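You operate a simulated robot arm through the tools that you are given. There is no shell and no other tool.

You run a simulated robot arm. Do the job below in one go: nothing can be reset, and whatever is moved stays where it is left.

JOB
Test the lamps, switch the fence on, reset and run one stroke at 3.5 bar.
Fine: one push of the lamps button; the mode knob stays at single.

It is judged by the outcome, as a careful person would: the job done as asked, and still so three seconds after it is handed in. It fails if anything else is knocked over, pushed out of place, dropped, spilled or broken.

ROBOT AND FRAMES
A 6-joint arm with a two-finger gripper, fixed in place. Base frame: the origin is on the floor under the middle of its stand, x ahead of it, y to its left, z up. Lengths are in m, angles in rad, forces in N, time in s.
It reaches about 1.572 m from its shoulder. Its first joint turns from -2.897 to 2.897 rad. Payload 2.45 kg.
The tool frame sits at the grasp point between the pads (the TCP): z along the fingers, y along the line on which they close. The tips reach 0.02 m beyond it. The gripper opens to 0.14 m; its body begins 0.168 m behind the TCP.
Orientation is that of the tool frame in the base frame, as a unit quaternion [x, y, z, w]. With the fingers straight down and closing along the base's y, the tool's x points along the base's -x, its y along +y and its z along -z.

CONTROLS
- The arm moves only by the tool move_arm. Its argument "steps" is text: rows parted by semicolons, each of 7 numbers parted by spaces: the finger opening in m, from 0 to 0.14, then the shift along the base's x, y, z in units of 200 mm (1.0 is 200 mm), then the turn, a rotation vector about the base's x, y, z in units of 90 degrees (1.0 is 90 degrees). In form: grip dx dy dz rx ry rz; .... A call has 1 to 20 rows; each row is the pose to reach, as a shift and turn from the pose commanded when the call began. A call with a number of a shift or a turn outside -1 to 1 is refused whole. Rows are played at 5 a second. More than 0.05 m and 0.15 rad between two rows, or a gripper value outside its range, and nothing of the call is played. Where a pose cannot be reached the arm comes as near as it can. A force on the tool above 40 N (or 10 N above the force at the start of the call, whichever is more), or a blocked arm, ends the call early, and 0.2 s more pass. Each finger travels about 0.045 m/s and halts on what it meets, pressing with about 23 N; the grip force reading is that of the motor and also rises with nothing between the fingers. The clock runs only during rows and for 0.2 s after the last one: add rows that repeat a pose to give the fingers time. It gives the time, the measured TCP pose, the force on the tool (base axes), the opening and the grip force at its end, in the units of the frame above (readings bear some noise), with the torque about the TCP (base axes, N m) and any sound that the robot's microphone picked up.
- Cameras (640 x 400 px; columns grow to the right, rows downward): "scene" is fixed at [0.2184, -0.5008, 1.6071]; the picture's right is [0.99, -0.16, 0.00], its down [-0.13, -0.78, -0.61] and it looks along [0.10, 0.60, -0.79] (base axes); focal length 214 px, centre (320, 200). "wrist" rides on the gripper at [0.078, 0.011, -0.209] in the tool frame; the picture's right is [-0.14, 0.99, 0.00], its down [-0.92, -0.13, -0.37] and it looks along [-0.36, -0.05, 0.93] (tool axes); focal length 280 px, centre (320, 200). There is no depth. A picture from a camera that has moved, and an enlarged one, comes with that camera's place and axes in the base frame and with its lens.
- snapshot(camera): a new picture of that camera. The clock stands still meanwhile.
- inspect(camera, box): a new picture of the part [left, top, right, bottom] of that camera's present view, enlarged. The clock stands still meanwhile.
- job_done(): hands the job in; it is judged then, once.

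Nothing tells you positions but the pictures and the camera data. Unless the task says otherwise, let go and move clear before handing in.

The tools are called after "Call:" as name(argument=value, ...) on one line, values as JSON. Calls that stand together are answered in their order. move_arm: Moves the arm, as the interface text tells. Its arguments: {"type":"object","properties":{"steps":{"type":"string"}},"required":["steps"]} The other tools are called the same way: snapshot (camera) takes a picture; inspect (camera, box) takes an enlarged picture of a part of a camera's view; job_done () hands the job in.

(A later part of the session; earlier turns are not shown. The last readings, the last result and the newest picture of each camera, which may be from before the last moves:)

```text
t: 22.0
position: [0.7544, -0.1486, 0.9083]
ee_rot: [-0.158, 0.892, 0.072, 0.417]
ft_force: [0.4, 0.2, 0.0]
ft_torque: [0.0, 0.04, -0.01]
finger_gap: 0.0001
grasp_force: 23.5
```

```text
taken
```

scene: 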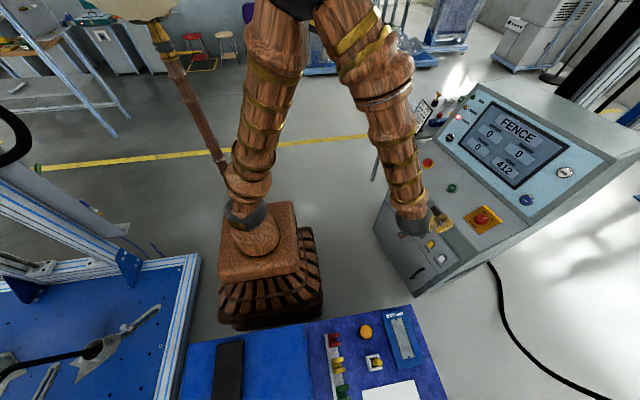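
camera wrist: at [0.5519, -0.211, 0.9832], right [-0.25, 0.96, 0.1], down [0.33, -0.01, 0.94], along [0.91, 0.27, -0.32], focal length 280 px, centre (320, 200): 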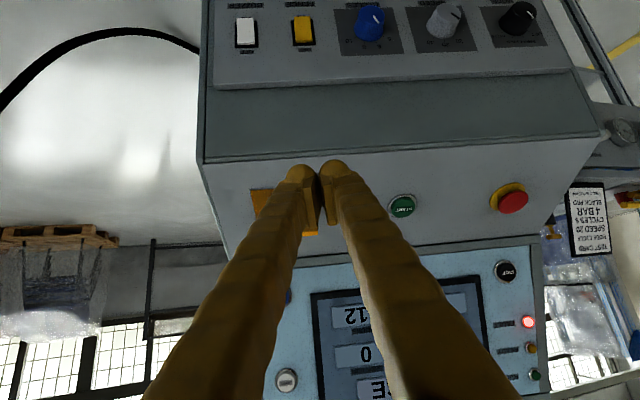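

Good: all within reach, and the lower panel is visible above the fingers. I'll zoom in on the rockers and knobs.

Call:
inspect(camera="wrist", box=[215, 0, 345, 80])

Call:
inspect(camera="wrist", box=[460, 0, 560, 60])

Call:
inspect(camera="wrist", box=[200, 0, 560, 160])

```text
4.92 times, centred on (280, 40) of wrist
camera zoom: at [0.5519, -0.211, 0.9832], right [-0.25, 0.96, 0.1], down [0.33, -0.01, 0.94], along [0.91, 0.27, -0.32], focal length 1380 px, centre (517, 988)
```

zoom: 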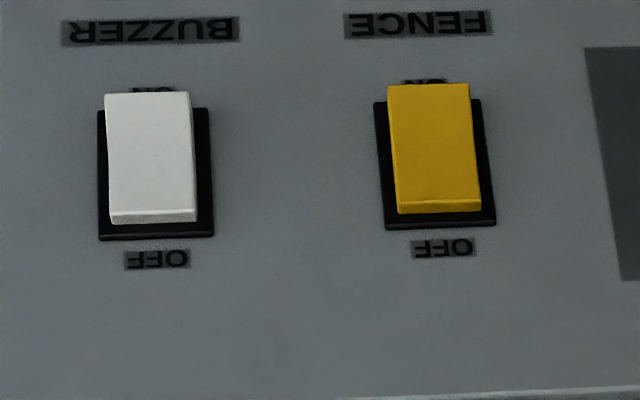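

```text
6.40 times, centred on (510, 30) of wrist
camera zoom: at [0.5519, -0.211, 0.9832], right [-0.25, 0.96, 0.1], down [0.33, -0.01, 0.94], along [0.91, 0.27, -0.32], focal length 1794 px, centre (-896, 1288)
```

zoom: 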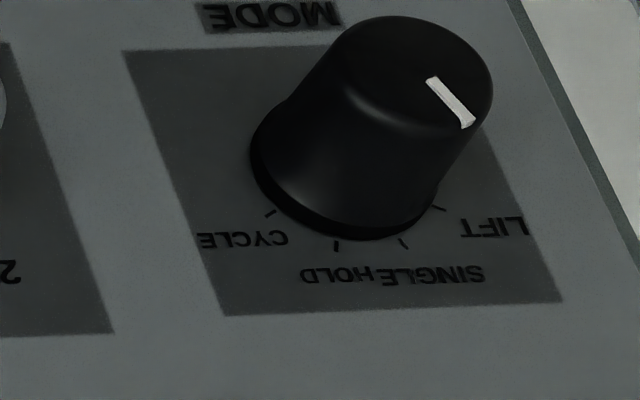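

```text
1.78 times, centred on (380, 80) of wrist
camera zoom: at [0.5519, -0.211, 0.9832], right [-0.25, 0.96, 0.1], down [0.33, -0.01, 0.94], along [0.91, 0.27, -0.32], focal length 498 px, centre (213, 413)
```

zoom: 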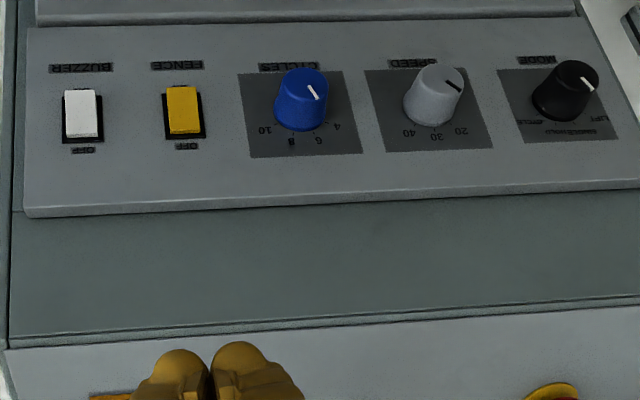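

I can now read it clearly: ON is under the lower end of the FENCE rocker, and the lower end stands out, so it is OFF now. MODE points at SINGLE. I take the rocker to be at (0.836, -0.120, 0.629) and will descend in front of it.

Call:
move_arm(steps="0 0.01 0.03 -0.2 0 0 0; 0 0.02 0.06 -0.4 0 0 0; 0 0.03 0.1 -0.6 0 0 0; 0 0.035 0.146 -0.8 0 0 0; 0 0.035 0.146 -0.95 0 0 0; 0 0.035 0.146 -0.95 0 0 0")

Call:
snapshot(camera="wrist")

Call:
inspect(camera="scene", box=[370, 170, 490, 300])

```text
t: 23.4
position: [0.7695, -0.126, 0.7251]
ee_rot: [-0.156, 0.894, 0.08, 0.411]
ft_force: [0.7, 1.0, 0.0]
ft_torque: [0.0, 0.02, 0.01]
finger_gap: 0.0
grasp_force: 23.4
out of reach, approached as far as the arm can: row 5, 6
```

```text
taken
camera wrist: at [0.5694, -0.1896, 0.8022], right [-0.26, 0.96, 0.12], down [0.34, -0.02, 0.94], along [0.9, 0.28, -0.32], focal length 280 px, centre (320, 200)
```

wrist: 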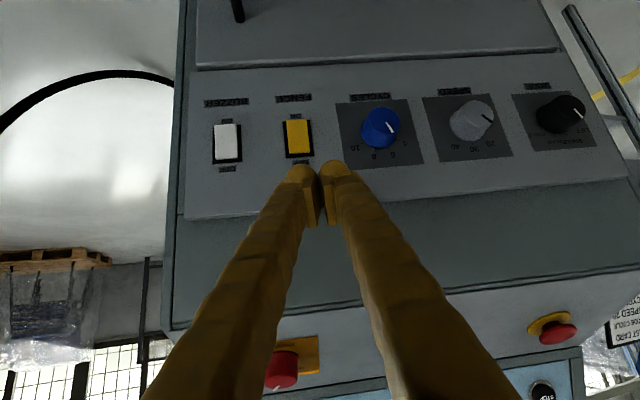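

```text
3.08 times, centred on (430, 235) of scene
camera zoom: at [0.2184, -0.5008, 1.6071], right [0.99, -0.16, 0.0], down [-0.13, -0.78, -0.61], along [0.1, 0.6, -0.79], focal length 660 px, centre (-18, 92)
```

zoom: 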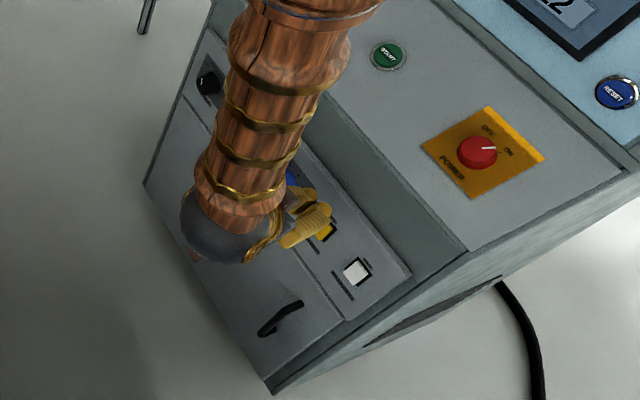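

The arm hit a limit at z = 0.725 with this tilt. A steeper tool angle of about 25° keeps the wrist further out, so I'll tilt down and then descend.

Call:
move_arm(steps="0 -0.016 0.007 0 -0.0248 0.0649 0; 0 -0.032 0.014 0 -0.0495 0.1298 0; 0 -0.049 0.021 0 -0.0743 0.1946 0; 0 -0.065 0.0285 0 -0.099 0.2595 0; 0 -0.065 0.0285 -0.18 -0.099 0.2595 0; 0 -0.065 0.0285 -0.36 -0.099 0.2595 0; 0 -0.065 0.0285 -0.54 -0.099 0.2595 0; 0 -0.065 0.0285 -0.54 -0.099 0.2595 0")

Call:
snapshot(camera="wrist")

Call:
inspect(camera="scene", box=[370, 170, 490, 300])

```text
t: 25.2
position: [0.7569, -0.1172, 0.6199]
ee_rot: [-0.171, 0.961, 0.033, 0.214]
ft_force: [0.0, 0.3, -0.1]
ft_torque: [0.01, -0.01, 0.01]
finger_gap: 0.0
grasp_force: 23.0
```

```text
taken
camera wrist: at [0.6027, -0.162, 0.7776], right [-0.22, 0.97, 0.05], down [0.68, 0.12, 0.73], along [0.7, 0.2, -0.69], focal length 280 px, centre (320, 200)
```

wrist: 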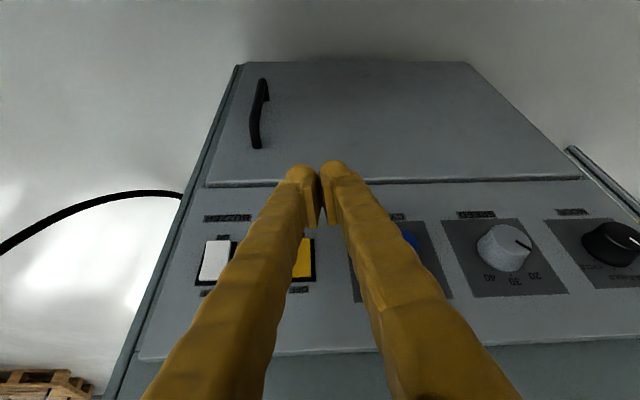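

```text
3.08 times, centred on (430, 235) of scene
camera zoom: at [0.2184, -0.5008, 1.6071], right [0.99, -0.16, 0.0], down [-0.13, -0.78, -0.61], along [0.1, 0.6, -0.79], focal length 660 px, centre (-18, 92)
```

zoom: 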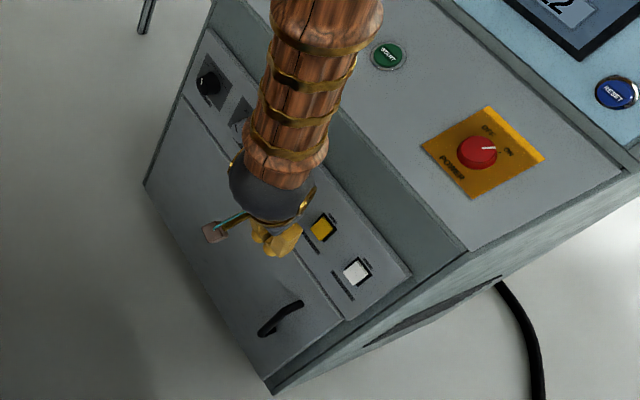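

Reached cleanly at (0.757, -0.117, 0.620), and the -y finger is level with the lower half of the FENCE rocker, which matches my estimate. I'll advance straight into the panel in small steps.

Call:
move_arm(steps="0 0.06 -0.004 0 0 0 0; 0 0.121 0.007 0 0 0 0; 0 0.16 0.014 0 0 0 0; 0 0.18 0.018 0 0 0 0; 0 0.2 0.021 0 0 0 0; 0 0.2 0.021 0 0 0 0")

Call:
snapshot(camera="wrist")

Call:
inspect(camera="scene", box=[400, 210, 470, 270])

```text
t: 26.6
position: [0.7964, -0.114, 0.6192]
ee_rot: [-0.171, 0.961, 0.034, 0.215]
ft_force: [0.4, 0.6, -0.2]
ft_torque: [0.0, 0.0, 0.0]
finger_gap: 0.0
grasp_force: 23.1
```

```text
taken
camera wrist: at [0.643, -0.159, 0.7769], right [-0.22, 0.97, 0.05], down [0.68, 0.12, 0.73], along [0.7, 0.2, -0.69], focal length 280 px, centre (320, 200)
```

wrist: 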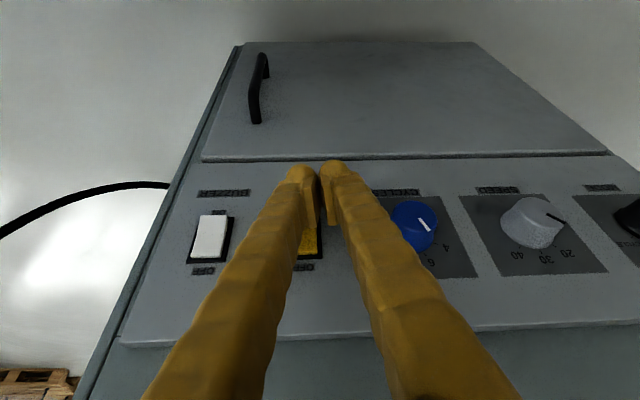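

```text
6.67 times, centred on (435, 240) of scene
camera zoom: at [0.2184, -0.5008, 1.6071], right [0.99, -0.16, 0.0], down [-0.13, -0.78, -0.61], along [0.1, 0.6, -0.79], focal length 1430 px, centre (-447, -67)
```

zoom: 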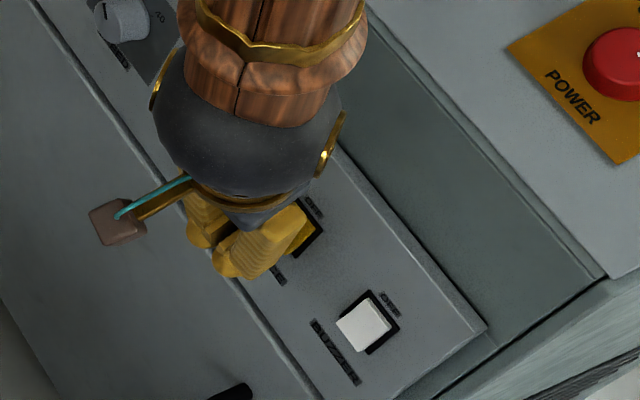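

Still no contact force. I'll continue in 2 to 3 mm steps, watching for a click.

Call:
move_arm(steps="0 0.0123 0.0023 0 0 0 0; 0 0.0246 0.0045 0 0 0 0; 0 0.0369 0.0068 0 0 0 0; 0 0.0492 0.009 0 0 0 0; 0 0.0492 0.009 0 0 0 0")

```text
t: 27.8
position: [0.8069, -0.1139, 0.6207]
ee_rot: [-0.17, 0.961, 0.034, 0.215]
ft_force: [-1.5, -0.2, 0.4]
ft_torque: [0.01, 0.05, -0.03]
finger_gap: 0.0001
grasp_force: 22.9
```

A light contact of about 1.5 N is starting. Continuing in small steps.

Call:
move_arm(steps="0 0.0098 0.0018 0 0 0 0; 0 0.0197 0.0036 0 0 0 0; 0 0.0295 0.0054 0 0 0 0; 0 0.0393 0.0072 0 0 0 0; 0 0.0393 0.0072 0 0 0 0")

Call:
inspect(camera="wrist", box=[180, 130, 440, 290])

Call:
inspect(camera="scene", box=[430, 80, 590, 200])

```text
t: 28.6
position: [0.8081, -0.1116, 0.6175]
ee_rot: [-0.17, 0.962, 0.033, 0.212]
ft_force: [-6.2, -0.1, -1.3]
ft_torque: [0.01, 0.07, -0.04]
finger_gap: 0.0
grasp_force: 22.9
stopped in row 4: the force on the tool passed its limit at 45 N (the readings are from after the stop); the commanded pose is now the measured one
```

```text
2.46 times, centred on (310, 210) of wrist
camera zoom: at [0.656, -0.1561, 0.776], right [-0.22, 0.97, 0.05], down [0.68, 0.12, 0.72], along [0.7, 0.19, -0.69], focal length 690 px, centre (345, 175)
```

zoom: 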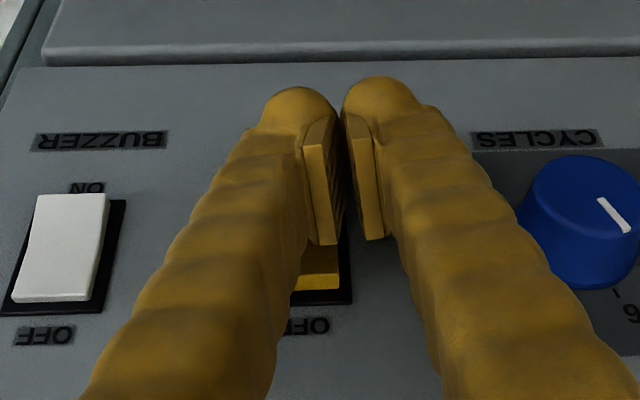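

```text
3.33 times, centred on (510, 140) of scene
camera zoom: at [0.2184, -0.5008, 1.6071], right [0.99, -0.16, 0.0], down [-0.13, -0.78, -0.61], along [0.1, 0.6, -0.79], focal length 715 px, centre (-313, 400)
```

zoom: 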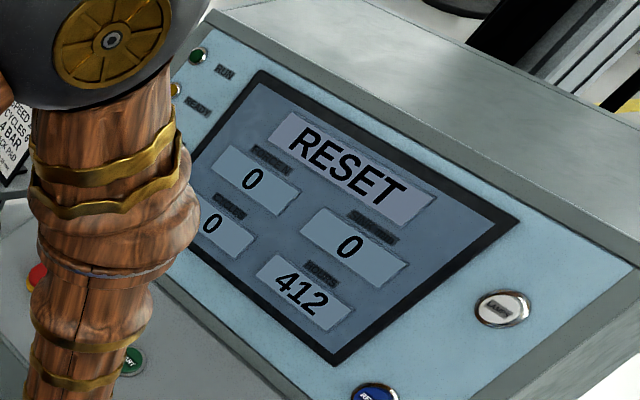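

The screen now reads RESET, so the fence is on. I'll back straight off and check that the rocker stayed over.

Call:
move_arm(steps="0 -0.0738 -0.0135 0 0 0 0; 0 -0.1475 -0.027 0 0 0 0; 0 -0.2213 -0.0405 0 0 0 0; 0 -0.295 -0.054 0 0 0 0; 0 -0.295 -0.054 0.2 0 0 0; 0 -0.295 -0.054 0.4 0 0 0; 0 -0.295 -0.054 0.6 0 0 0; 0 -0.295 -0.054 0.8 0 0 0; 0 -0.295 -0.054 1 0 0 0; 0 -0.295 -0.054 1 0 0 0")

Call:
snapshot(camera="wrist")

Call:
inspect(camera="scene", box=[360, 60, 620, 270])

```text
t: 30.9
position: [0.7518, -0.1235, 0.8182]
ee_rot: [-0.17, 0.962, 0.034, 0.212]
ft_force: [-0.5, -0.5, -0.2]
ft_torque: [0.04, -0.03, 0.0]
finger_gap: 0.0
grasp_force: 23.0
```

```text
taken
camera wrist: at [0.5995, -0.1672, 0.9771], right [-0.22, 0.97, 0.05], down [0.68, 0.12, 0.72], along [0.7, 0.19, -0.69], focal length 280 px, centre (320, 200)
```

wrist: 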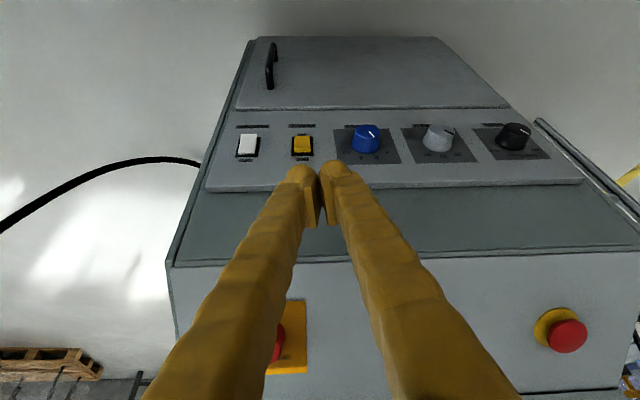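

```text
1.90 times, centred on (490, 165) of scene
camera zoom: at [0.2184, -0.5008, 1.6071], right [0.99, -0.16, 0.0], down [-0.13, -0.78, -0.61], along [0.1, 0.6, -0.79], focal length 408 px, centre (-4, 267)
```

zoom: 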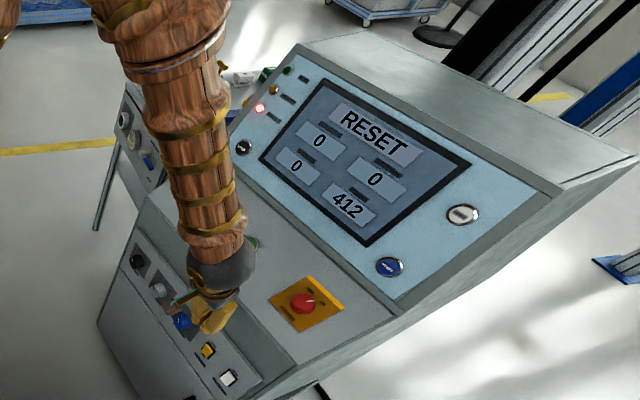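

The FENCE rocker is over and BUZZER is untouched. Next is pressure: I'll rise, point the tool down, and travel over to the cart's regulator on the left side.

Call:
move_arm(steps="0.02 -0.05 0 0.2 -0.0186 0.0512 0; 0.04 -0.1 0 0.4 -0.0373 0.1024 0; 0.06 -0.15 0 0.6 -0.056 0.1536 0; 0.08 -0.2 0 0.8 -0.0746 0.2048 0; 0.1 -0.25 0 1 -0.0746 0.2048 0; 0.12 -0.25 0 1 -0.0746 0.2048 0")

Call:
move_arm(steps="0.14 0 0.2 0.1 0 0 -0.05; 0.14 0 0.4 0.2 0 0 -0.1; 0.14 0 0.6 0.3 0 0 -0.15; 0.14 0 0.8 0.4 0 0 -0.2; 0.14 0 1 0.5 0 0 -0.25; 0.14 0 1 0.5 0 0 -0.25")

Call:
move_arm(steps="0.14 0 0.2 0.1 0 0 0; 0.14 0 0.4 0.2 0 0 0; 0.14 0 0.6 0.3 0 0 0; 0.14 0 0.8 0.4 0 0 0; 0.14 0 1 0.5 0 0 0; 0.14 0 1 0.5 0 0 0")

```text
t: 32.2
position: [0.7035, -0.124, 1.0191]
ee_rot: [-0.176, 0.983, 0.004, 0.045]
ft_force: [-0.1, 0.1, -0.2]
ft_torque: [0.0, 0.02, 0.0]
finger_gap: 0.1166
grasp_force: 0.1
```

```text
t: 33.6
position: [0.6998, 0.0756, 1.1192]
ee_rot: [0.02, 0.999, -0.004, 0.045]
ft_force: [0.5, 0.2, 0.6]
ft_torque: [0.03, 0.0, 0.0]
finger_gap: 0.1396
grasp_force: 0.0
```

```text
t: 35.0
position: [0.6999, 0.2759, 1.2176]
ee_rot: [0.02, 0.999, -0.005, 0.046]
ft_force: [0.4, -0.3, 0.5]
ft_torque: [-0.05, 0.0, 0.02]
finger_gap: 0.1399
grasp_force: 0.1
```

Now at (0.700, 0.276, 1.218) and still clear of everything. I'll continue toward the cart, tilting up for a view of its front panel.

Call:
move_arm(steps="0.14 0 0.167 -0.05 0 -0.065 0; 0.14 0 0.333 -0.1 0 -0.13 0; 0.14 0 0.5 -0.15 0 -0.195 0; 0.14 0 0.667 -0.2 0 -0.26 0; 0.14 0 0.833 -0.25 0 -0.325 0; 0.14 0 1 -0.3 0 -0.39 0; 0.14 0 1 -0.3 0 -0.39 0")

Call:
move_arm(steps="0.14 0.03 0.167 -0.15 0 0 0; 0.14 0.06 0.333 -0.3 0 0 0; 0.14 0.1 0.5 -0.45 0 0 0; 0.14 0.13 0.667 -0.6 0 0 0; 0.14 0.17 0.833 -0.75 0 0 0; 0.14 0.2 1 -0.9 0 0 0; 0.14 0.2 1 -0.9 0 0 0")

Call:
snapshot(camera="wrist")

Call:
snapshot(camera="scene")

```text
t: 36.6
position: [0.7001, 0.475, 1.158]
ee_rot: [0.02, 0.939, 0.002, 0.345]
ft_force: [0.1, 0.1, -0.3]
ft_torque: [0.0, 0.01, -0.01]
finger_gap: 0.14
grasp_force: 0.1
```

```text
t: 38.2
position: [0.7399, 0.6781, 0.9778]
ee_rot: [0.021, 0.939, 0.001, 0.344]
ft_force: [-0.2, 0.3, -0.1]
ft_torque: [-0.02, -0.03, 0.02]
finger_gap: 0.1399
grasp_force: 0.1
```

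```text
taken
camera wrist: at [0.5466, 0.6939, 1.0885], right [0.14, 0.98, 0.11], down [0.46, -0.16, 0.87], along [0.88, -0.08, -0.47], focal length 280 px, centre (320, 200)
```

wrist: 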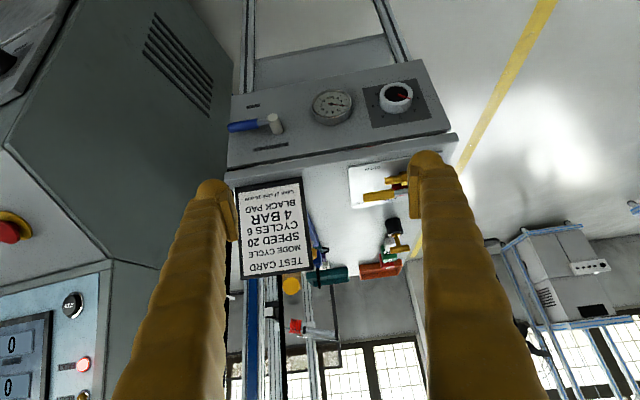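

```text
taken
```

scene: 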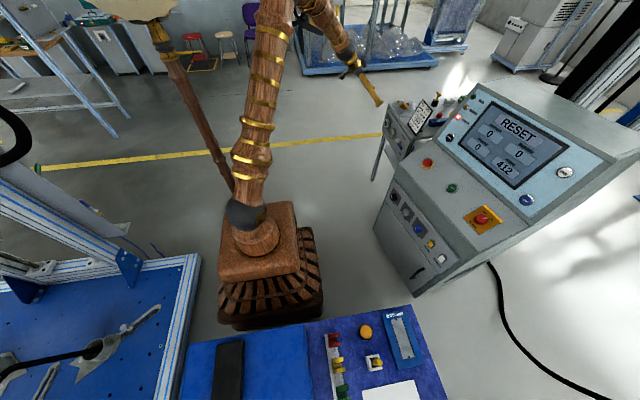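

The cart's front panel is in view with the bleed lever, gauge and regulator dial, and the air valve is on top. I'll zoom in on these.

Call:
inspect(camera="wrist", box=[350, 60, 450, 140])

Call:
inspect(camera="wrist", box=[300, 80, 370, 130])

Call:
inspect(camera="wrist", box=[220, 90, 320, 170])

Call:
inspect(camera="wrist", box=[330, 140, 450, 220])

Call:
inspect(camera="scene", box=[375, 90, 435, 150])

```text
5.00 times, centred on (400, 100) of wrist
camera zoom: at [0.5466, 0.6939, 1.0885], right [0.14, 0.98, 0.11], down [0.46, -0.16, 0.87], along [0.88, -0.08, -0.47], focal length 1402 px, centre (-80, 700)
```

zoom: 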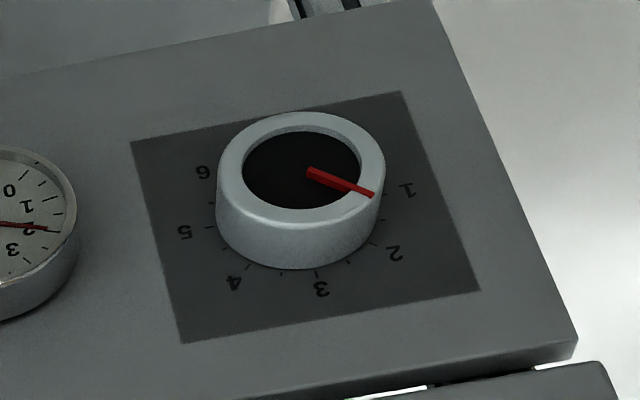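

```text
8.00 times, centred on (335, 105) of wrist
camera zoom: at [0.5466, 0.6939, 1.0885], right [0.14, 0.98, 0.11], down [0.46, -0.16, 0.87], along [0.88, -0.08, -0.47], focal length 2243 px, centre (200, 960)
```

zoom: 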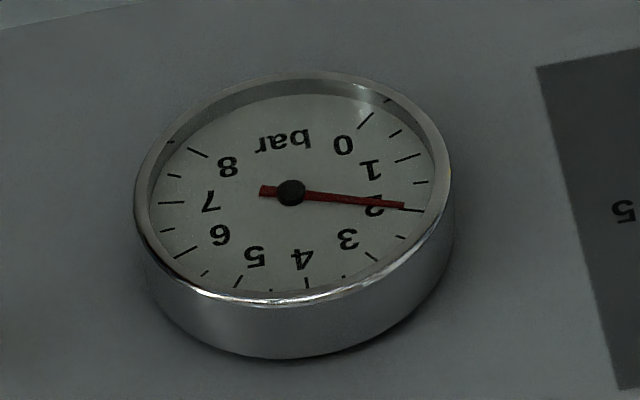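

```text
5.00 times, centred on (270, 130) of wrist
camera zoom: at [0.5466, 0.6939, 1.0885], right [0.14, 0.98, 0.11], down [0.46, -0.16, 0.87], along [0.88, -0.08, -0.47], focal length 1402 px, centre (570, 550)
```

zoom: 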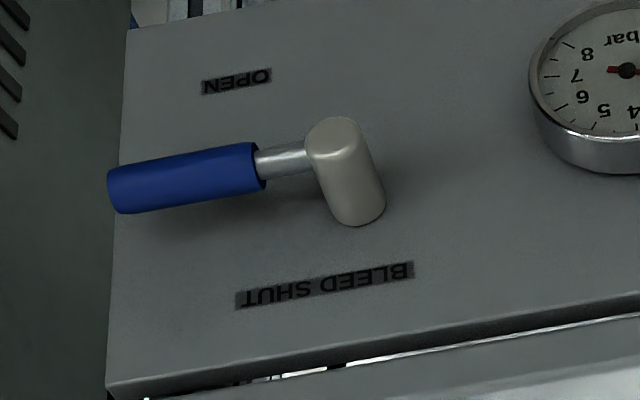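

```text
5.00 times, centred on (390, 180) of wrist
camera zoom: at [0.5466, 0.6939, 1.0885], right [0.14, 0.98, 0.11], down [0.46, -0.16, 0.87], along [0.88, -0.08, -0.47], focal length 1402 px, centre (-30, 300)
```

zoom: 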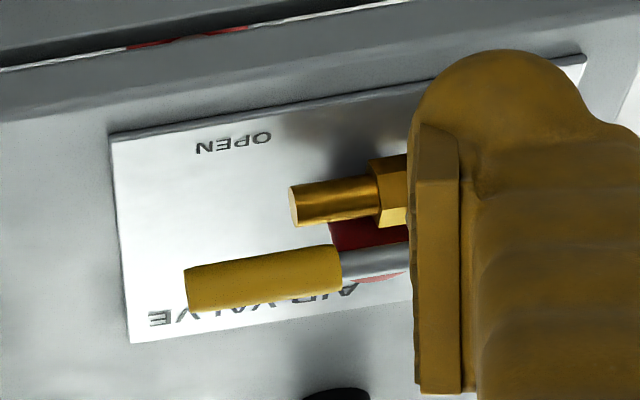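

```text
6.67 times, centred on (405, 120) of scene
camera zoom: at [0.2184, -0.5008, 1.6071], right [0.99, -0.16, 0.0], down [-0.13, -0.78, -0.61], along [0.1, 0.6, -0.79], focal length 1430 px, centre (-247, 733)
```

zoom: 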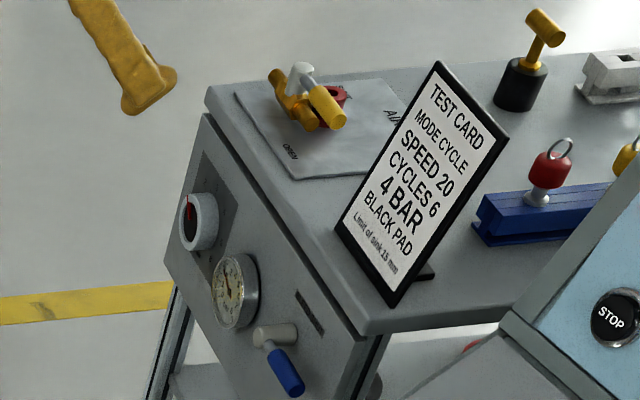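

The gauge and dial both read about 2 bar. The dial runs about 45° per bar clockwise, and the bleed lever lies in line with BLEED SHUT. I place the knob face at (0.923, 0.822, 0.692), about 62 mm across, on a near-vertical panel at x ≈ 0.952. To leave room for a 67° turn I'll first roll the gripper -90°.

Call:
move_arm(steps="0.13 -0.01 0.02 0 -0.0587 0.0011 0.0695; 0.12 -0.02 0.04 0 -0.1175 0.0023 0.1389; 0.11 -0.03 0.06 0 -0.1762 0.0034 0.2084; 0.1 -0.04 0.08 0 -0.2349 0.0046 0.2779; 0.085 -0.05 0.1 0 -0.2936 0.0057 0.3474; 0.085 -0.05 0.1 0 -0.3524 0.0069 0.4168; 0.085 -0.05 0.1 0 -0.4111 0.008 0.4863; 0.085 -0.05 0.1 0 -0.4698 0.0092 0.5558; 0.085 -0.05 0.1 0 -0.5285 0.0103 0.6253; 0.085 -0.05 0.1 0 -0.5873 0.0115 0.6947; 0.085 -0.05 0.1 0 -0.646 0.0126 0.7642; 0.085 -0.05 0.1 0 -0.646 0.0126 0.7642")

```text
t: 40.9
position: [0.7298, 0.6961, 0.977]
ee_rot: [-0.65, 0.678, -0.242, 0.243]
ft_force: [0.5, -0.7, 0.0]
ft_torque: [0.01, -0.01, -0.03]
finger_gap: 0.0851
grasp_force: 0.1
```

The roll is done, with the camera now on the console side. Next I'll tilt the tool level and come down in front of the regulator.

Call:
move_arm(steps="0.085 0.036 0.089 -0.127 0 -0.0792 0; 0.085 0.071 0.177 -0.254 0 -0.1583 0; 0.085 0.107 0.266 -0.381 0 -0.2375 0; 0.085 0.143 0.354 -0.509 0 -0.3166 0; 0.085 0.179 0.443 -0.636 0 -0.3958 0; 0.085 0.214 0.531 -0.763 0 -0.475 0; 0.085 0.25 0.62 -0.89 0 -0.5541 0; 0.085 0.25 0.62 -0.89 0 -0.5541 0; 0.085 0.25 0.62 -0.89 0 -0.5541 0")

Call:
snapshot(camera="wrist")

Call:
snapshot(camera="scene")

```text
t: 42.9
position: [0.779, 0.8211, 0.8003]
ee_rot: [-0.487, 0.512, -0.493, 0.507]
ft_force: [-0.6, -0.5, 0.1]
ft_torque: [0.01, 0.01, 0.03]
finger_gap: 0.0849
grasp_force: 0.0
```

```text
taken
camera wrist: at [0.57, 0.7453, 0.7888], right [0.0, 0.18, -0.98], down [-0.36, 0.92, 0.16], along [0.93, 0.35, 0.06], focal length 280 px, centre (320, 200)
```

wrist: 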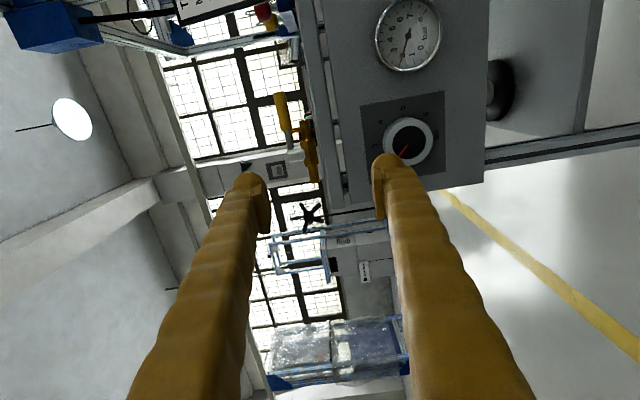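

```text
taken
```

scene: 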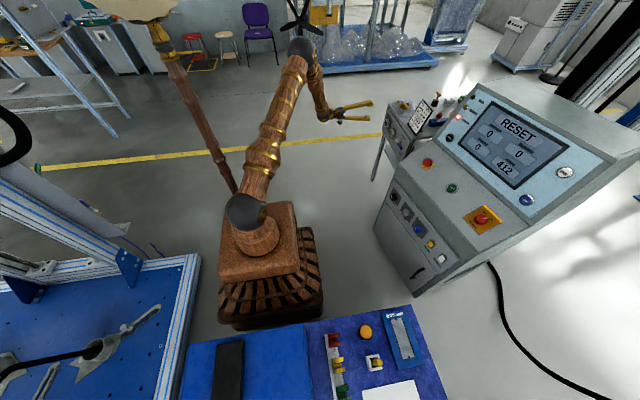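

All reached with no limit trouble, and the gauge and knob are both visible. I'll zoom in to locate the knob's centre and read the gauge.

Call:
inspect(camera="wrist", box=[350, 80, 460, 190])

Call:
inspect(camera="wrist", box=[360, 0, 460, 80])

Call:
inspect(camera="scene", box=[325, 85, 445, 165])

```text
3.64 times, centred on (405, 135) of wrist
camera zoom: at [0.57, 0.7453, 0.7888], right [0.0, 0.18, -0.98], down [-0.36, 0.92, 0.16], along [0.93, 0.35, 0.06], focal length 1020 px, centre (11, 436)
```

zoom: 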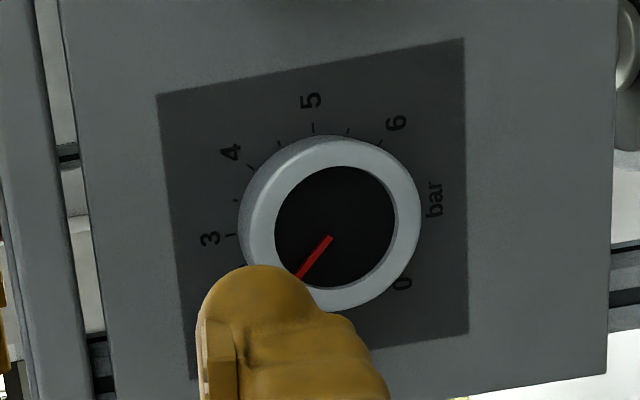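

```text
5.00 times, centred on (410, 40) of wrist
camera zoom: at [0.57, 0.7453, 0.7888], right [0.0, 0.18, -0.98], down [-0.36, 0.92, 0.16], along [0.93, 0.35, 0.06], focal length 1402 px, centre (-130, 1000)
```

zoom: 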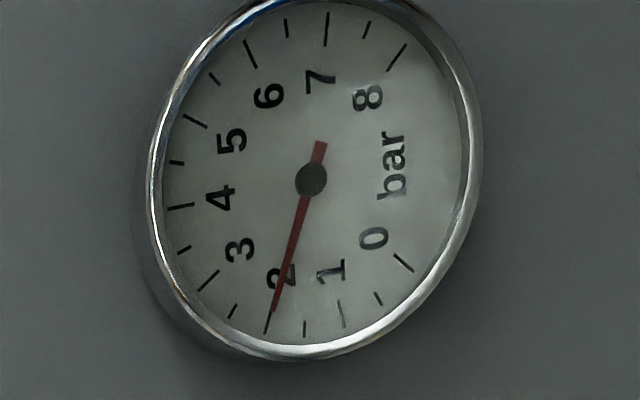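

```text
5.00 times, centred on (385, 125) of scene
camera zoom: at [0.2184, -0.5008, 1.6071], right [0.99, -0.16, 0.0], down [-0.13, -0.78, -0.61], along [0.1, 0.6, -0.79], focal length 1072 px, centre (-5, 575)
```

zoom: 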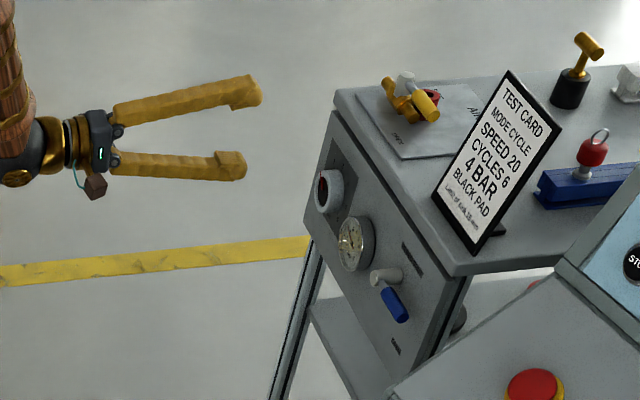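

The gauge reads 2.0 bar, and I refine the knob centre to y = 0.822, z = 0.690 with a radius of about 30 mm. I'll drop to its height and then check alignment.

Call:
move_arm(steps="0.085 0.025 0 -0.136 0 0 0; 0.085 0.05 0 -0.272 0 0 0; 0.085 0.075 0 -0.408 0 0 0; 0.085 0.1 0 -0.545 0 0 0; 0.085 0.1 0 -0.545 0 0 0")

Call:
snapshot(camera="wrist")

Call:
inspect(camera="scene", box=[325, 85, 445, 165])

```text
t: 44.0
position: [0.8013, 0.821, 0.6916]
ee_rot: [-0.488, 0.511, -0.493, 0.507]
ft_force: [-0.6, -0.2, -0.8]
ft_torque: [0.04, 0.02, -0.03]
finger_gap: 0.0851
grasp_force: 0.1
```

```text
taken
camera wrist: at [0.5916, 0.7455, 0.6793], right [0.0, 0.17, -0.98], down [-0.36, 0.92, 0.16], along [0.93, 0.35, 0.06], focal length 280 px, centre (320, 200)
```

wrist: 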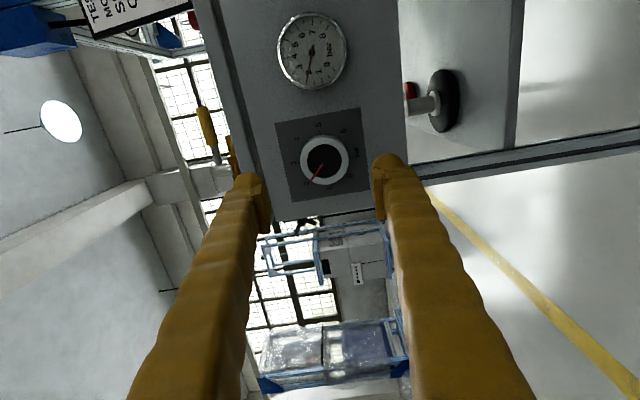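

```text
5.00 times, centred on (385, 125) of scene
camera zoom: at [0.2184, -0.5008, 1.6071], right [0.99, -0.16, 0.0], down [-0.13, -0.78, -0.61], along [0.1, 0.6, -0.79], focal length 1072 px, centre (-5, 575)
```

zoom: 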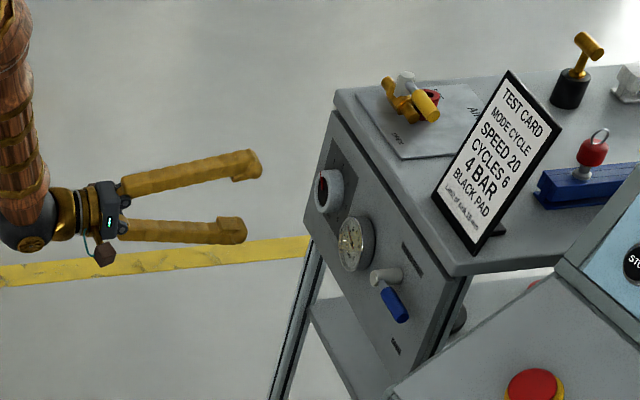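

The knob sits centred between the fingers. I'll advance to just over its rim and check clearance from the panel.

Call:
move_arm(steps="0.085 0.15 0 -0.005 0 0 0; 0.085 0.3 0.002 -0.007 0 0 0; 0.085 0.45 0.003 -0.008 0 0 0; 0.085 0.575 0.004 -0.008 0 0 0; 0.085 0.575 0.004 -0.008 0 0 0")

Call:
snapshot(camera="wrist")

Call:
inspect(camera="scene", box=[355, 95, 425, 150])

```text
t: 45.2
position: [0.9158, 0.8222, 0.691]
ee_rot: [-0.488, 0.512, -0.493, 0.507]
ft_force: [0.3, -1.0, 0.3]
ft_torque: [0.0, 0.02, -0.01]
finger_gap: 0.0851
grasp_force: 0.1
```

```text
taken
camera wrist: at [0.7065, 0.7463, 0.6782], right [0.0, 0.17, -0.98], down [-0.36, 0.92, 0.16], along [0.93, 0.35, 0.06], focal length 280 px, centre (320, 200)
```

wrist: 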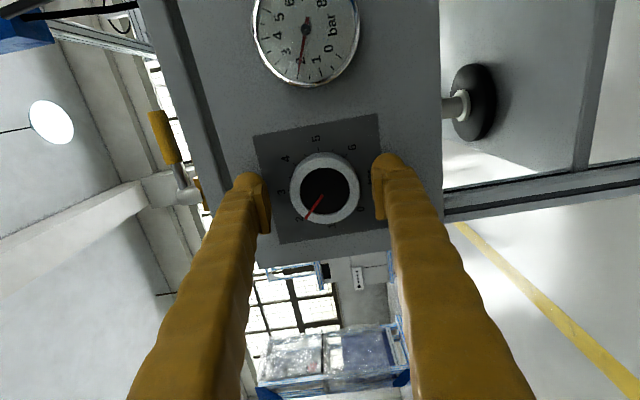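

```text
7.27 times, centred on (390, 122) of scene
camera zoom: at [0.2184, -0.5008, 1.6071], right [0.99, -0.16, 0.0], down [-0.13, -0.78, -0.61], along [0.1, 0.6, -0.79], focal length 1560 px, centre (-189, 764)
```

zoom: 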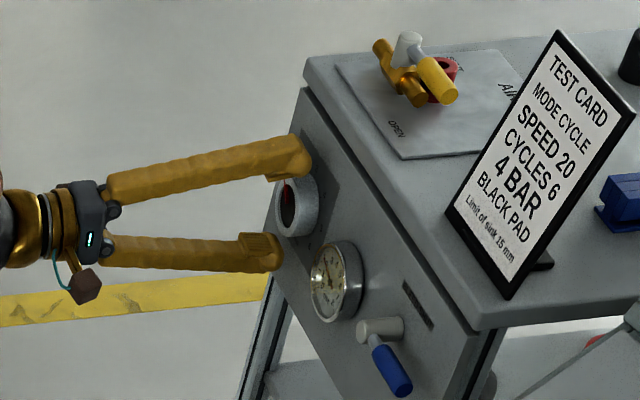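

The fingers straddle the knob, which sits about 3 mm lower than the tool axis. I'll correct that, advance another 8 mm and close gently.

Call:
move_arm(steps="0.085 0 -0.006 -0.0175 0 0 0; 0.085 0.02 -0.006 -0.0175 0 0 0; 0.085 0.04 -0.006 -0.0175 0 0 0; 0.085 0.04 -0.006 -0.0175 0 0 0")

Call:
move_arm(steps="0.07 0 0 0 0 0 0; 0.06 0 0 0 0 0 0; 0.05 0 0 0 0 0 0; 0.045 0 0 0 0 0 0; 0.045 0 0 0 0 0 0")

Call:
snapshot(camera="wrist")

```text
t: 46.2
position: [0.9255, 0.821, 0.6865]
ee_rot: [-0.487, 0.512, -0.493, 0.507]
ft_force: [-0.3, -0.6, -0.4]
ft_torque: [-0.02, 0.0, 0.04]
finger_gap: 0.085
grasp_force: 0.1
```

```text
t: 47.5
position: [0.9247, 0.8213, 0.6867]
ee_rot: [-0.488, 0.512, -0.493, 0.506]
ft_force: [-1.5, -0.5, 1.9]
ft_torque: [0.04, -0.02, 0.04]
finger_gap: 0.0585
grasp_force: 45.2
```

```text
taken
camera wrist: at [0.7147, 0.7449, 0.6744], right [0.0, 0.18, -0.98], down [-0.36, 0.92, 0.16], along [0.93, 0.35, 0.06], focal length 280 px, centre (320, 200)
```

wrist: 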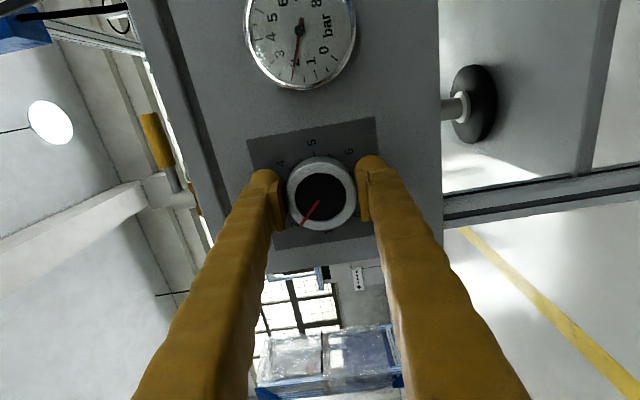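

The knob is gripped with a 58.5 mm gap. I'll turn it clockwise, which is rotation about +x, by 45° first and then check the gauge.

Call:
move_arm(steps="0.045 0 0 0 0.0833 -0.0009 0; 0.045 0 0 0 0.1667 -0.0018 0; 0.045 0 0 0 0.25 -0.0027 0; 0.045 0 0 0 0.3333 -0.0036 0; 0.045 0 0 0 0.4167 -0.0045 0; 0.045 0 0 0 0.5 -0.0055 0; 0.045 0 0 0 0.5 -0.0055 0")

Call:
snapshot(camera="wrist")

Call:
inspect(camera="scene", box=[355, 95, 425, 150])

```text
t: 48.8
position: [0.9233, 0.822, 0.6851]
ee_rot: [-0.269, 0.655, -0.273, 0.651]
ft_force: [10.8, 5.6, -5.1]
ft_torque: [-0.03, 0.18, 0.04]
finger_gap: 0.0585
grasp_force: 44.9
stopped in row 6: the force on the tool passed its limit at 42 N (the readings are from after the stop); the commanded pose is now the measured one
```

```text
taken
camera wrist: at [0.714, 0.7755, 0.6229], right [0.01, 0.8, -0.6], down [-0.36, 0.56, 0.74], along [0.93, 0.21, 0.29], focal length 280 px, centre (320, 200)
```

wrist: 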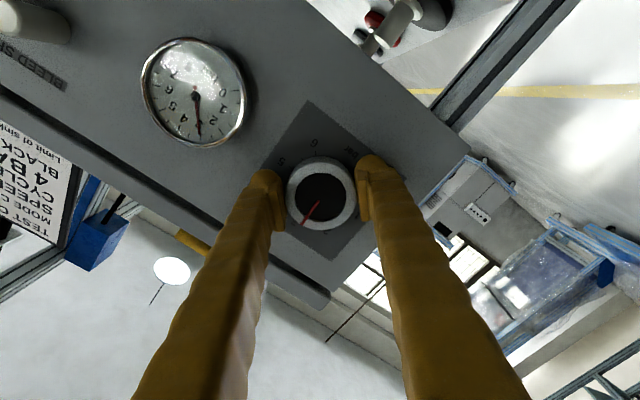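

```text
7.27 times, centred on (390, 122) of scene
camera zoom: at [0.2184, -0.5008, 1.6071], right [0.99, -0.16, 0.0], down [-0.13, -0.78, -0.61], along [0.1, 0.6, -0.79], focal length 1560 px, centre (-189, 764)
```

zoom: 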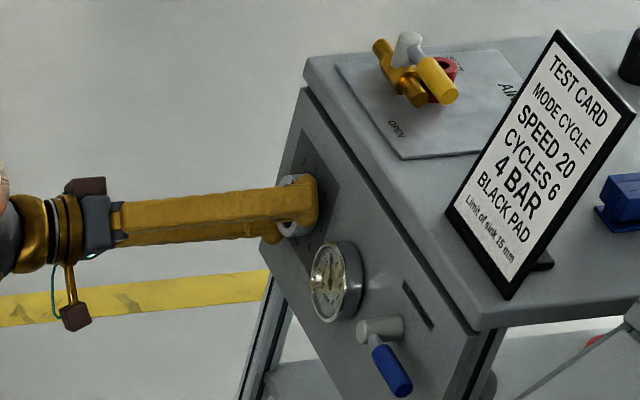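

The turn stopped at about 45° when side force reached 42 N, meaning the wrist axis is slightly off the knob axis. I'll read the gauge and dial.

Call:
inspect(camera="wrist", box=[140, 35, 250, 150])

Call:
inspect(camera="wrist", box=[260, 90, 390, 260])

```text
3.48 times, centred on (195, 92) of wrist
camera zoom: at [0.714, 0.7755, 0.6229], right [0.01, 0.8, -0.6], down [-0.36, 0.56, 0.74], along [0.93, 0.21, 0.29], focal length 975 px, centre (755, 574)
```

zoom: 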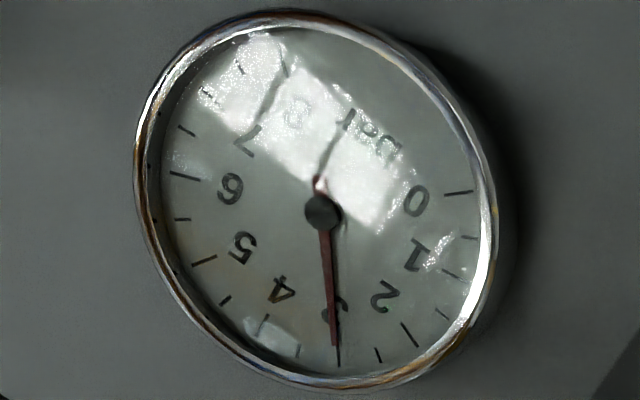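

```text
2.35 times, centred on (325, 175) of wrist
camera zoom: at [0.714, 0.7755, 0.6229], right [0.01, 0.8, -0.6], down [-0.36, 0.56, 0.74], along [0.93, 0.21, 0.29], focal length 660 px, centre (308, 259)
```

zoom: 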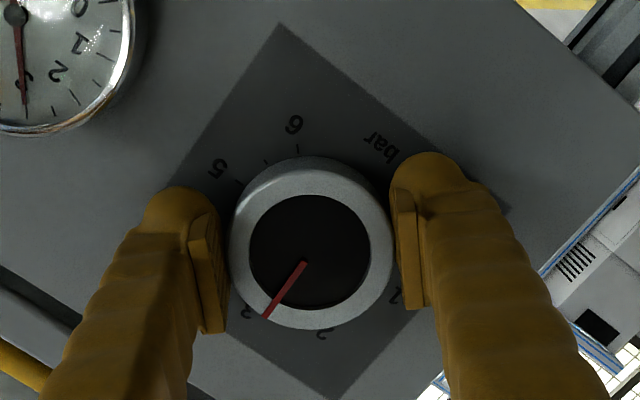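

The gauge reads 3.0 bar, which confirms 45° per bar. I'll turn the remaining 22° in slower steps.

Call:
move_arm(steps="0.045 0 0 0 0.035 -0.0003 0; 0.045 0 0 0 0.07 -0.0005 0; 0.045 0 0 0 0.105 -0.0007 0; 0.045 0 0 0 0.14 -0.001 0; 0.045 0 0 0 0.175 -0.0012 0; 0.045 0 0 0 0.21 -0.0015 0; 0.045 0 0 0 0.24 -0.0017 0; 0.045 0 0 0 0.24 -0.0017 0")

Call:
snapshot(camera="wrist")

```text
t: 49.6
position: [0.9235, 0.8216, 0.6834]
ee_rot: [-0.223, 0.672, -0.229, 0.668]
ft_force: [8.2, 4.1, -3.8]
ft_torque: [-0.02, 0.15, 0.01]
finger_gap: 0.0586
grasp_force: 45.0
stopped in row 3: the force on the tool passed its limit at 41 N (the readings are from after the stop); the commanded pose is now the measured one
```

```text
taken
camera wrist: at [0.7138, 0.7844, 0.6168], right [0.0, 0.87, -0.49], down [-0.36, 0.46, 0.81], along [0.93, 0.17, 0.32], focal length 280 px, centre (320, 200)
```

wrist: 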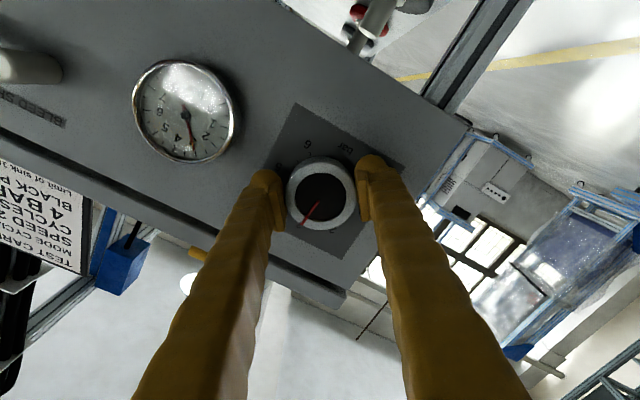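

Only 8° more before the force limit: the grip is preloaded sideways. I'll release, let the arm relax, regrip at this angle and finish the turn.

Call:
move_arm(steps="0.07 0 0 0 0 0 0; 0.08 0 0 0 0 0 0; 0.08 0 0 0 0 0 0; 0.08 0 0 0 0 0 0")

Call:
snapshot(camera="wrist")

Call:
inspect(camera="wrist", box=[125, 50, 250, 170])

Call:
inspect(camera="wrist", box=[240, 90, 400, 270])

```text
t: 50.6
position: [0.9228, 0.8211, 0.6842]
ee_rot: [-0.224, 0.672, -0.227, 0.668]
ft_force: [0.6, 0.3, -0.6]
ft_torque: [-0.02, 0.01, 0.0]
finger_gap: 0.0798
grasp_force: 0.1
```

```text
taken
camera wrist: at [0.7137, 0.7844, 0.6172], right [0.01, 0.87, -0.49], down [-0.36, 0.46, 0.81], along [0.93, 0.17, 0.32], focal length 280 px, centre (320, 200)
```

wrist: 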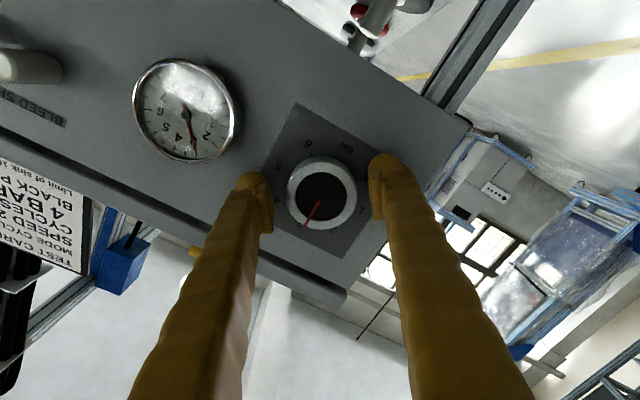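

```text
3.33 times, centred on (188, 110) of wrist
camera zoom: at [0.7137, 0.7844, 0.6172], right [0.01, 0.87, -0.49], down [-0.36, 0.46, 0.81], along [0.93, 0.17, 0.32], focal length 935 px, centre (762, 500)
```

zoom: 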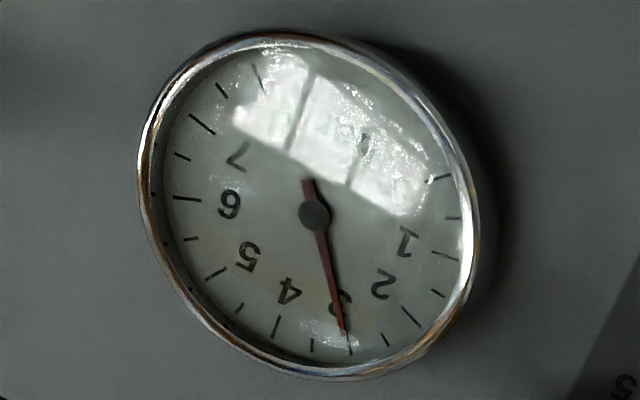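

```text
2.22 times, centred on (320, 180) of wrist
camera zoom: at [0.7137, 0.7844, 0.6172], right [0.01, 0.87, -0.49], down [-0.36, 0.46, 0.81], along [0.93, 0.17, 0.32], focal length 623 px, centre (320, 244)
```

zoom: 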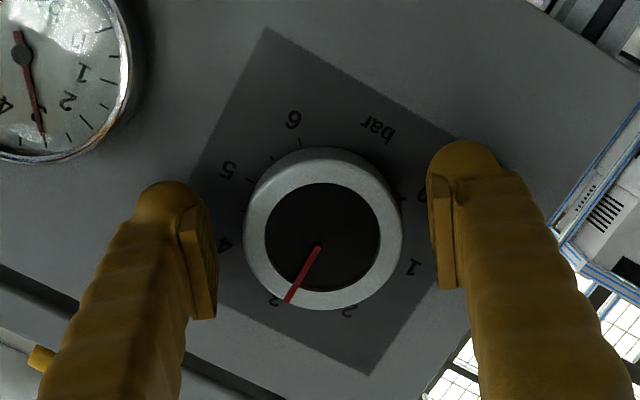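

The gauge reads about 3.05 bar, so the last turn mostly slipped. I'll recentre by about 2 mm onto the knob axis, regrip, and turn about 20° more.

Call:
move_arm(steps="0.08 0 0.0065 0.009 0 0 0; 0.07 0 0.0065 0.009 0 0 0; 0.06 0 0.0065 0.009 0 0 0; 0.05 0 0.0065 0.009 0 0 0; 0.045 0 0.0065 0.009 0 0 0; 0.045 0 0.0065 0.009 0 0 0")

Call:
move_arm(steps="0.045 0 0 0 0.025 0 0; 0.045 0 0 0 0.05 0 0; 0.045 0 0 0 0.075 0 0; 0.045 0 0 0 0.1 0 0; 0.045 0 0 0 0.125 0 0; 0.045 0 0 0 0.15 0 0; 0.045 0 0 0 0.175 0 0; 0.045 0 0 0 0.2 0 0; 0.045 0 0 0 0.2 0 0")

Call:
snapshot(camera="wrist")

```text
t: 52.0
position: [0.9228, 0.8227, 0.6863]
ee_rot: [-0.224, 0.672, -0.229, 0.668]
ft_force: [1.5, 7.6, -5.6]
ft_torque: [0.03, 0.17, 0.22]
finger_gap: 0.0583
grasp_force: 45.2
```

```text
t: 54.0
position: [0.9224, 0.8248, 0.6853]
ee_rot: [-0.117, 0.699, -0.12, 0.695]
ft_force: [-3.8, 25.9, -16.8]
ft_torque: [-0.09, 0.35, 0.28]
finger_gap: 0.0582
grasp_force: 44.6
```

```text
taken
camera wrist: at [0.7132, 0.809, 0.6102], right [0.0, 0.98, -0.2], down [-0.36, 0.19, 0.91], along [0.93, 0.07, 0.36], focal length 280 px, centre (320, 200)
```

wrist: 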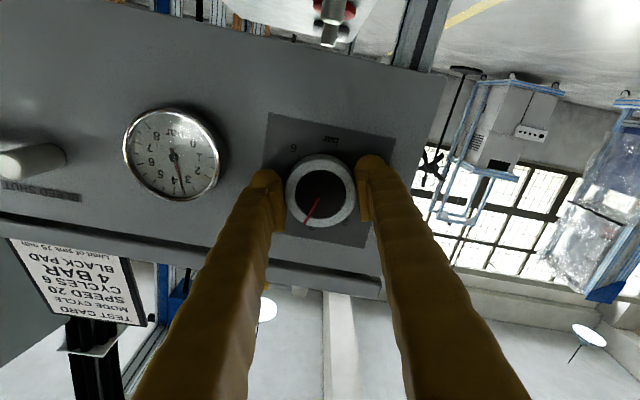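

Call:
inspect(camera="wrist", box=[115, 95, 235, 210])

Call:
inspect(camera="wrist", box=[240, 90, 400, 270])

```text
3.48 times, centred on (175, 152) of wrist
camera zoom: at [0.7132, 0.809, 0.6102], right [0.0, 0.98, -0.2], down [-0.36, 0.19, 0.91], along [0.93, 0.07, 0.36], focal length 975 px, centre (824, 365)
```

zoom: 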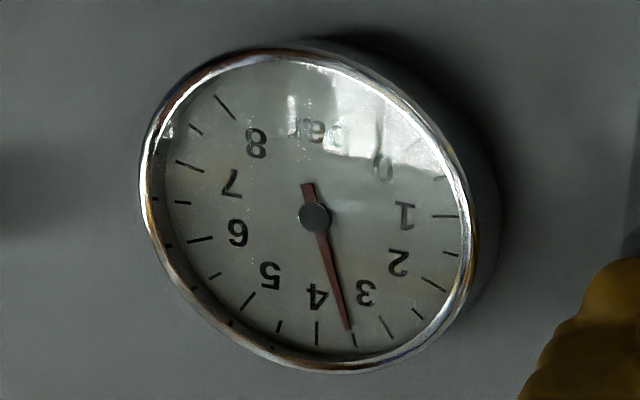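

```text
2.22 times, centred on (320, 180) of wrist
camera zoom: at [0.7132, 0.809, 0.6102], right [0.0, 0.98, -0.2], down [-0.36, 0.19, 0.91], along [0.93, 0.07, 0.36], focal length 623 px, centre (320, 244)
```

zoom: 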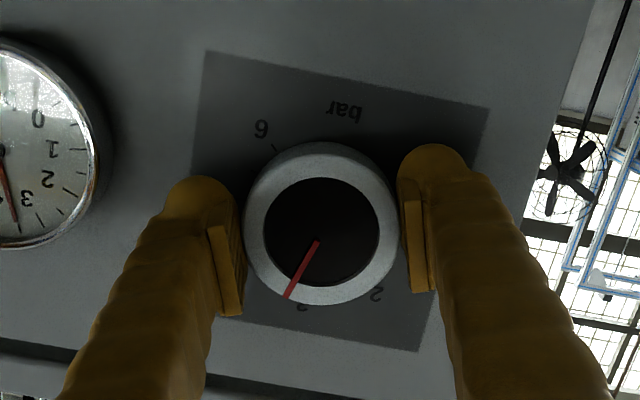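

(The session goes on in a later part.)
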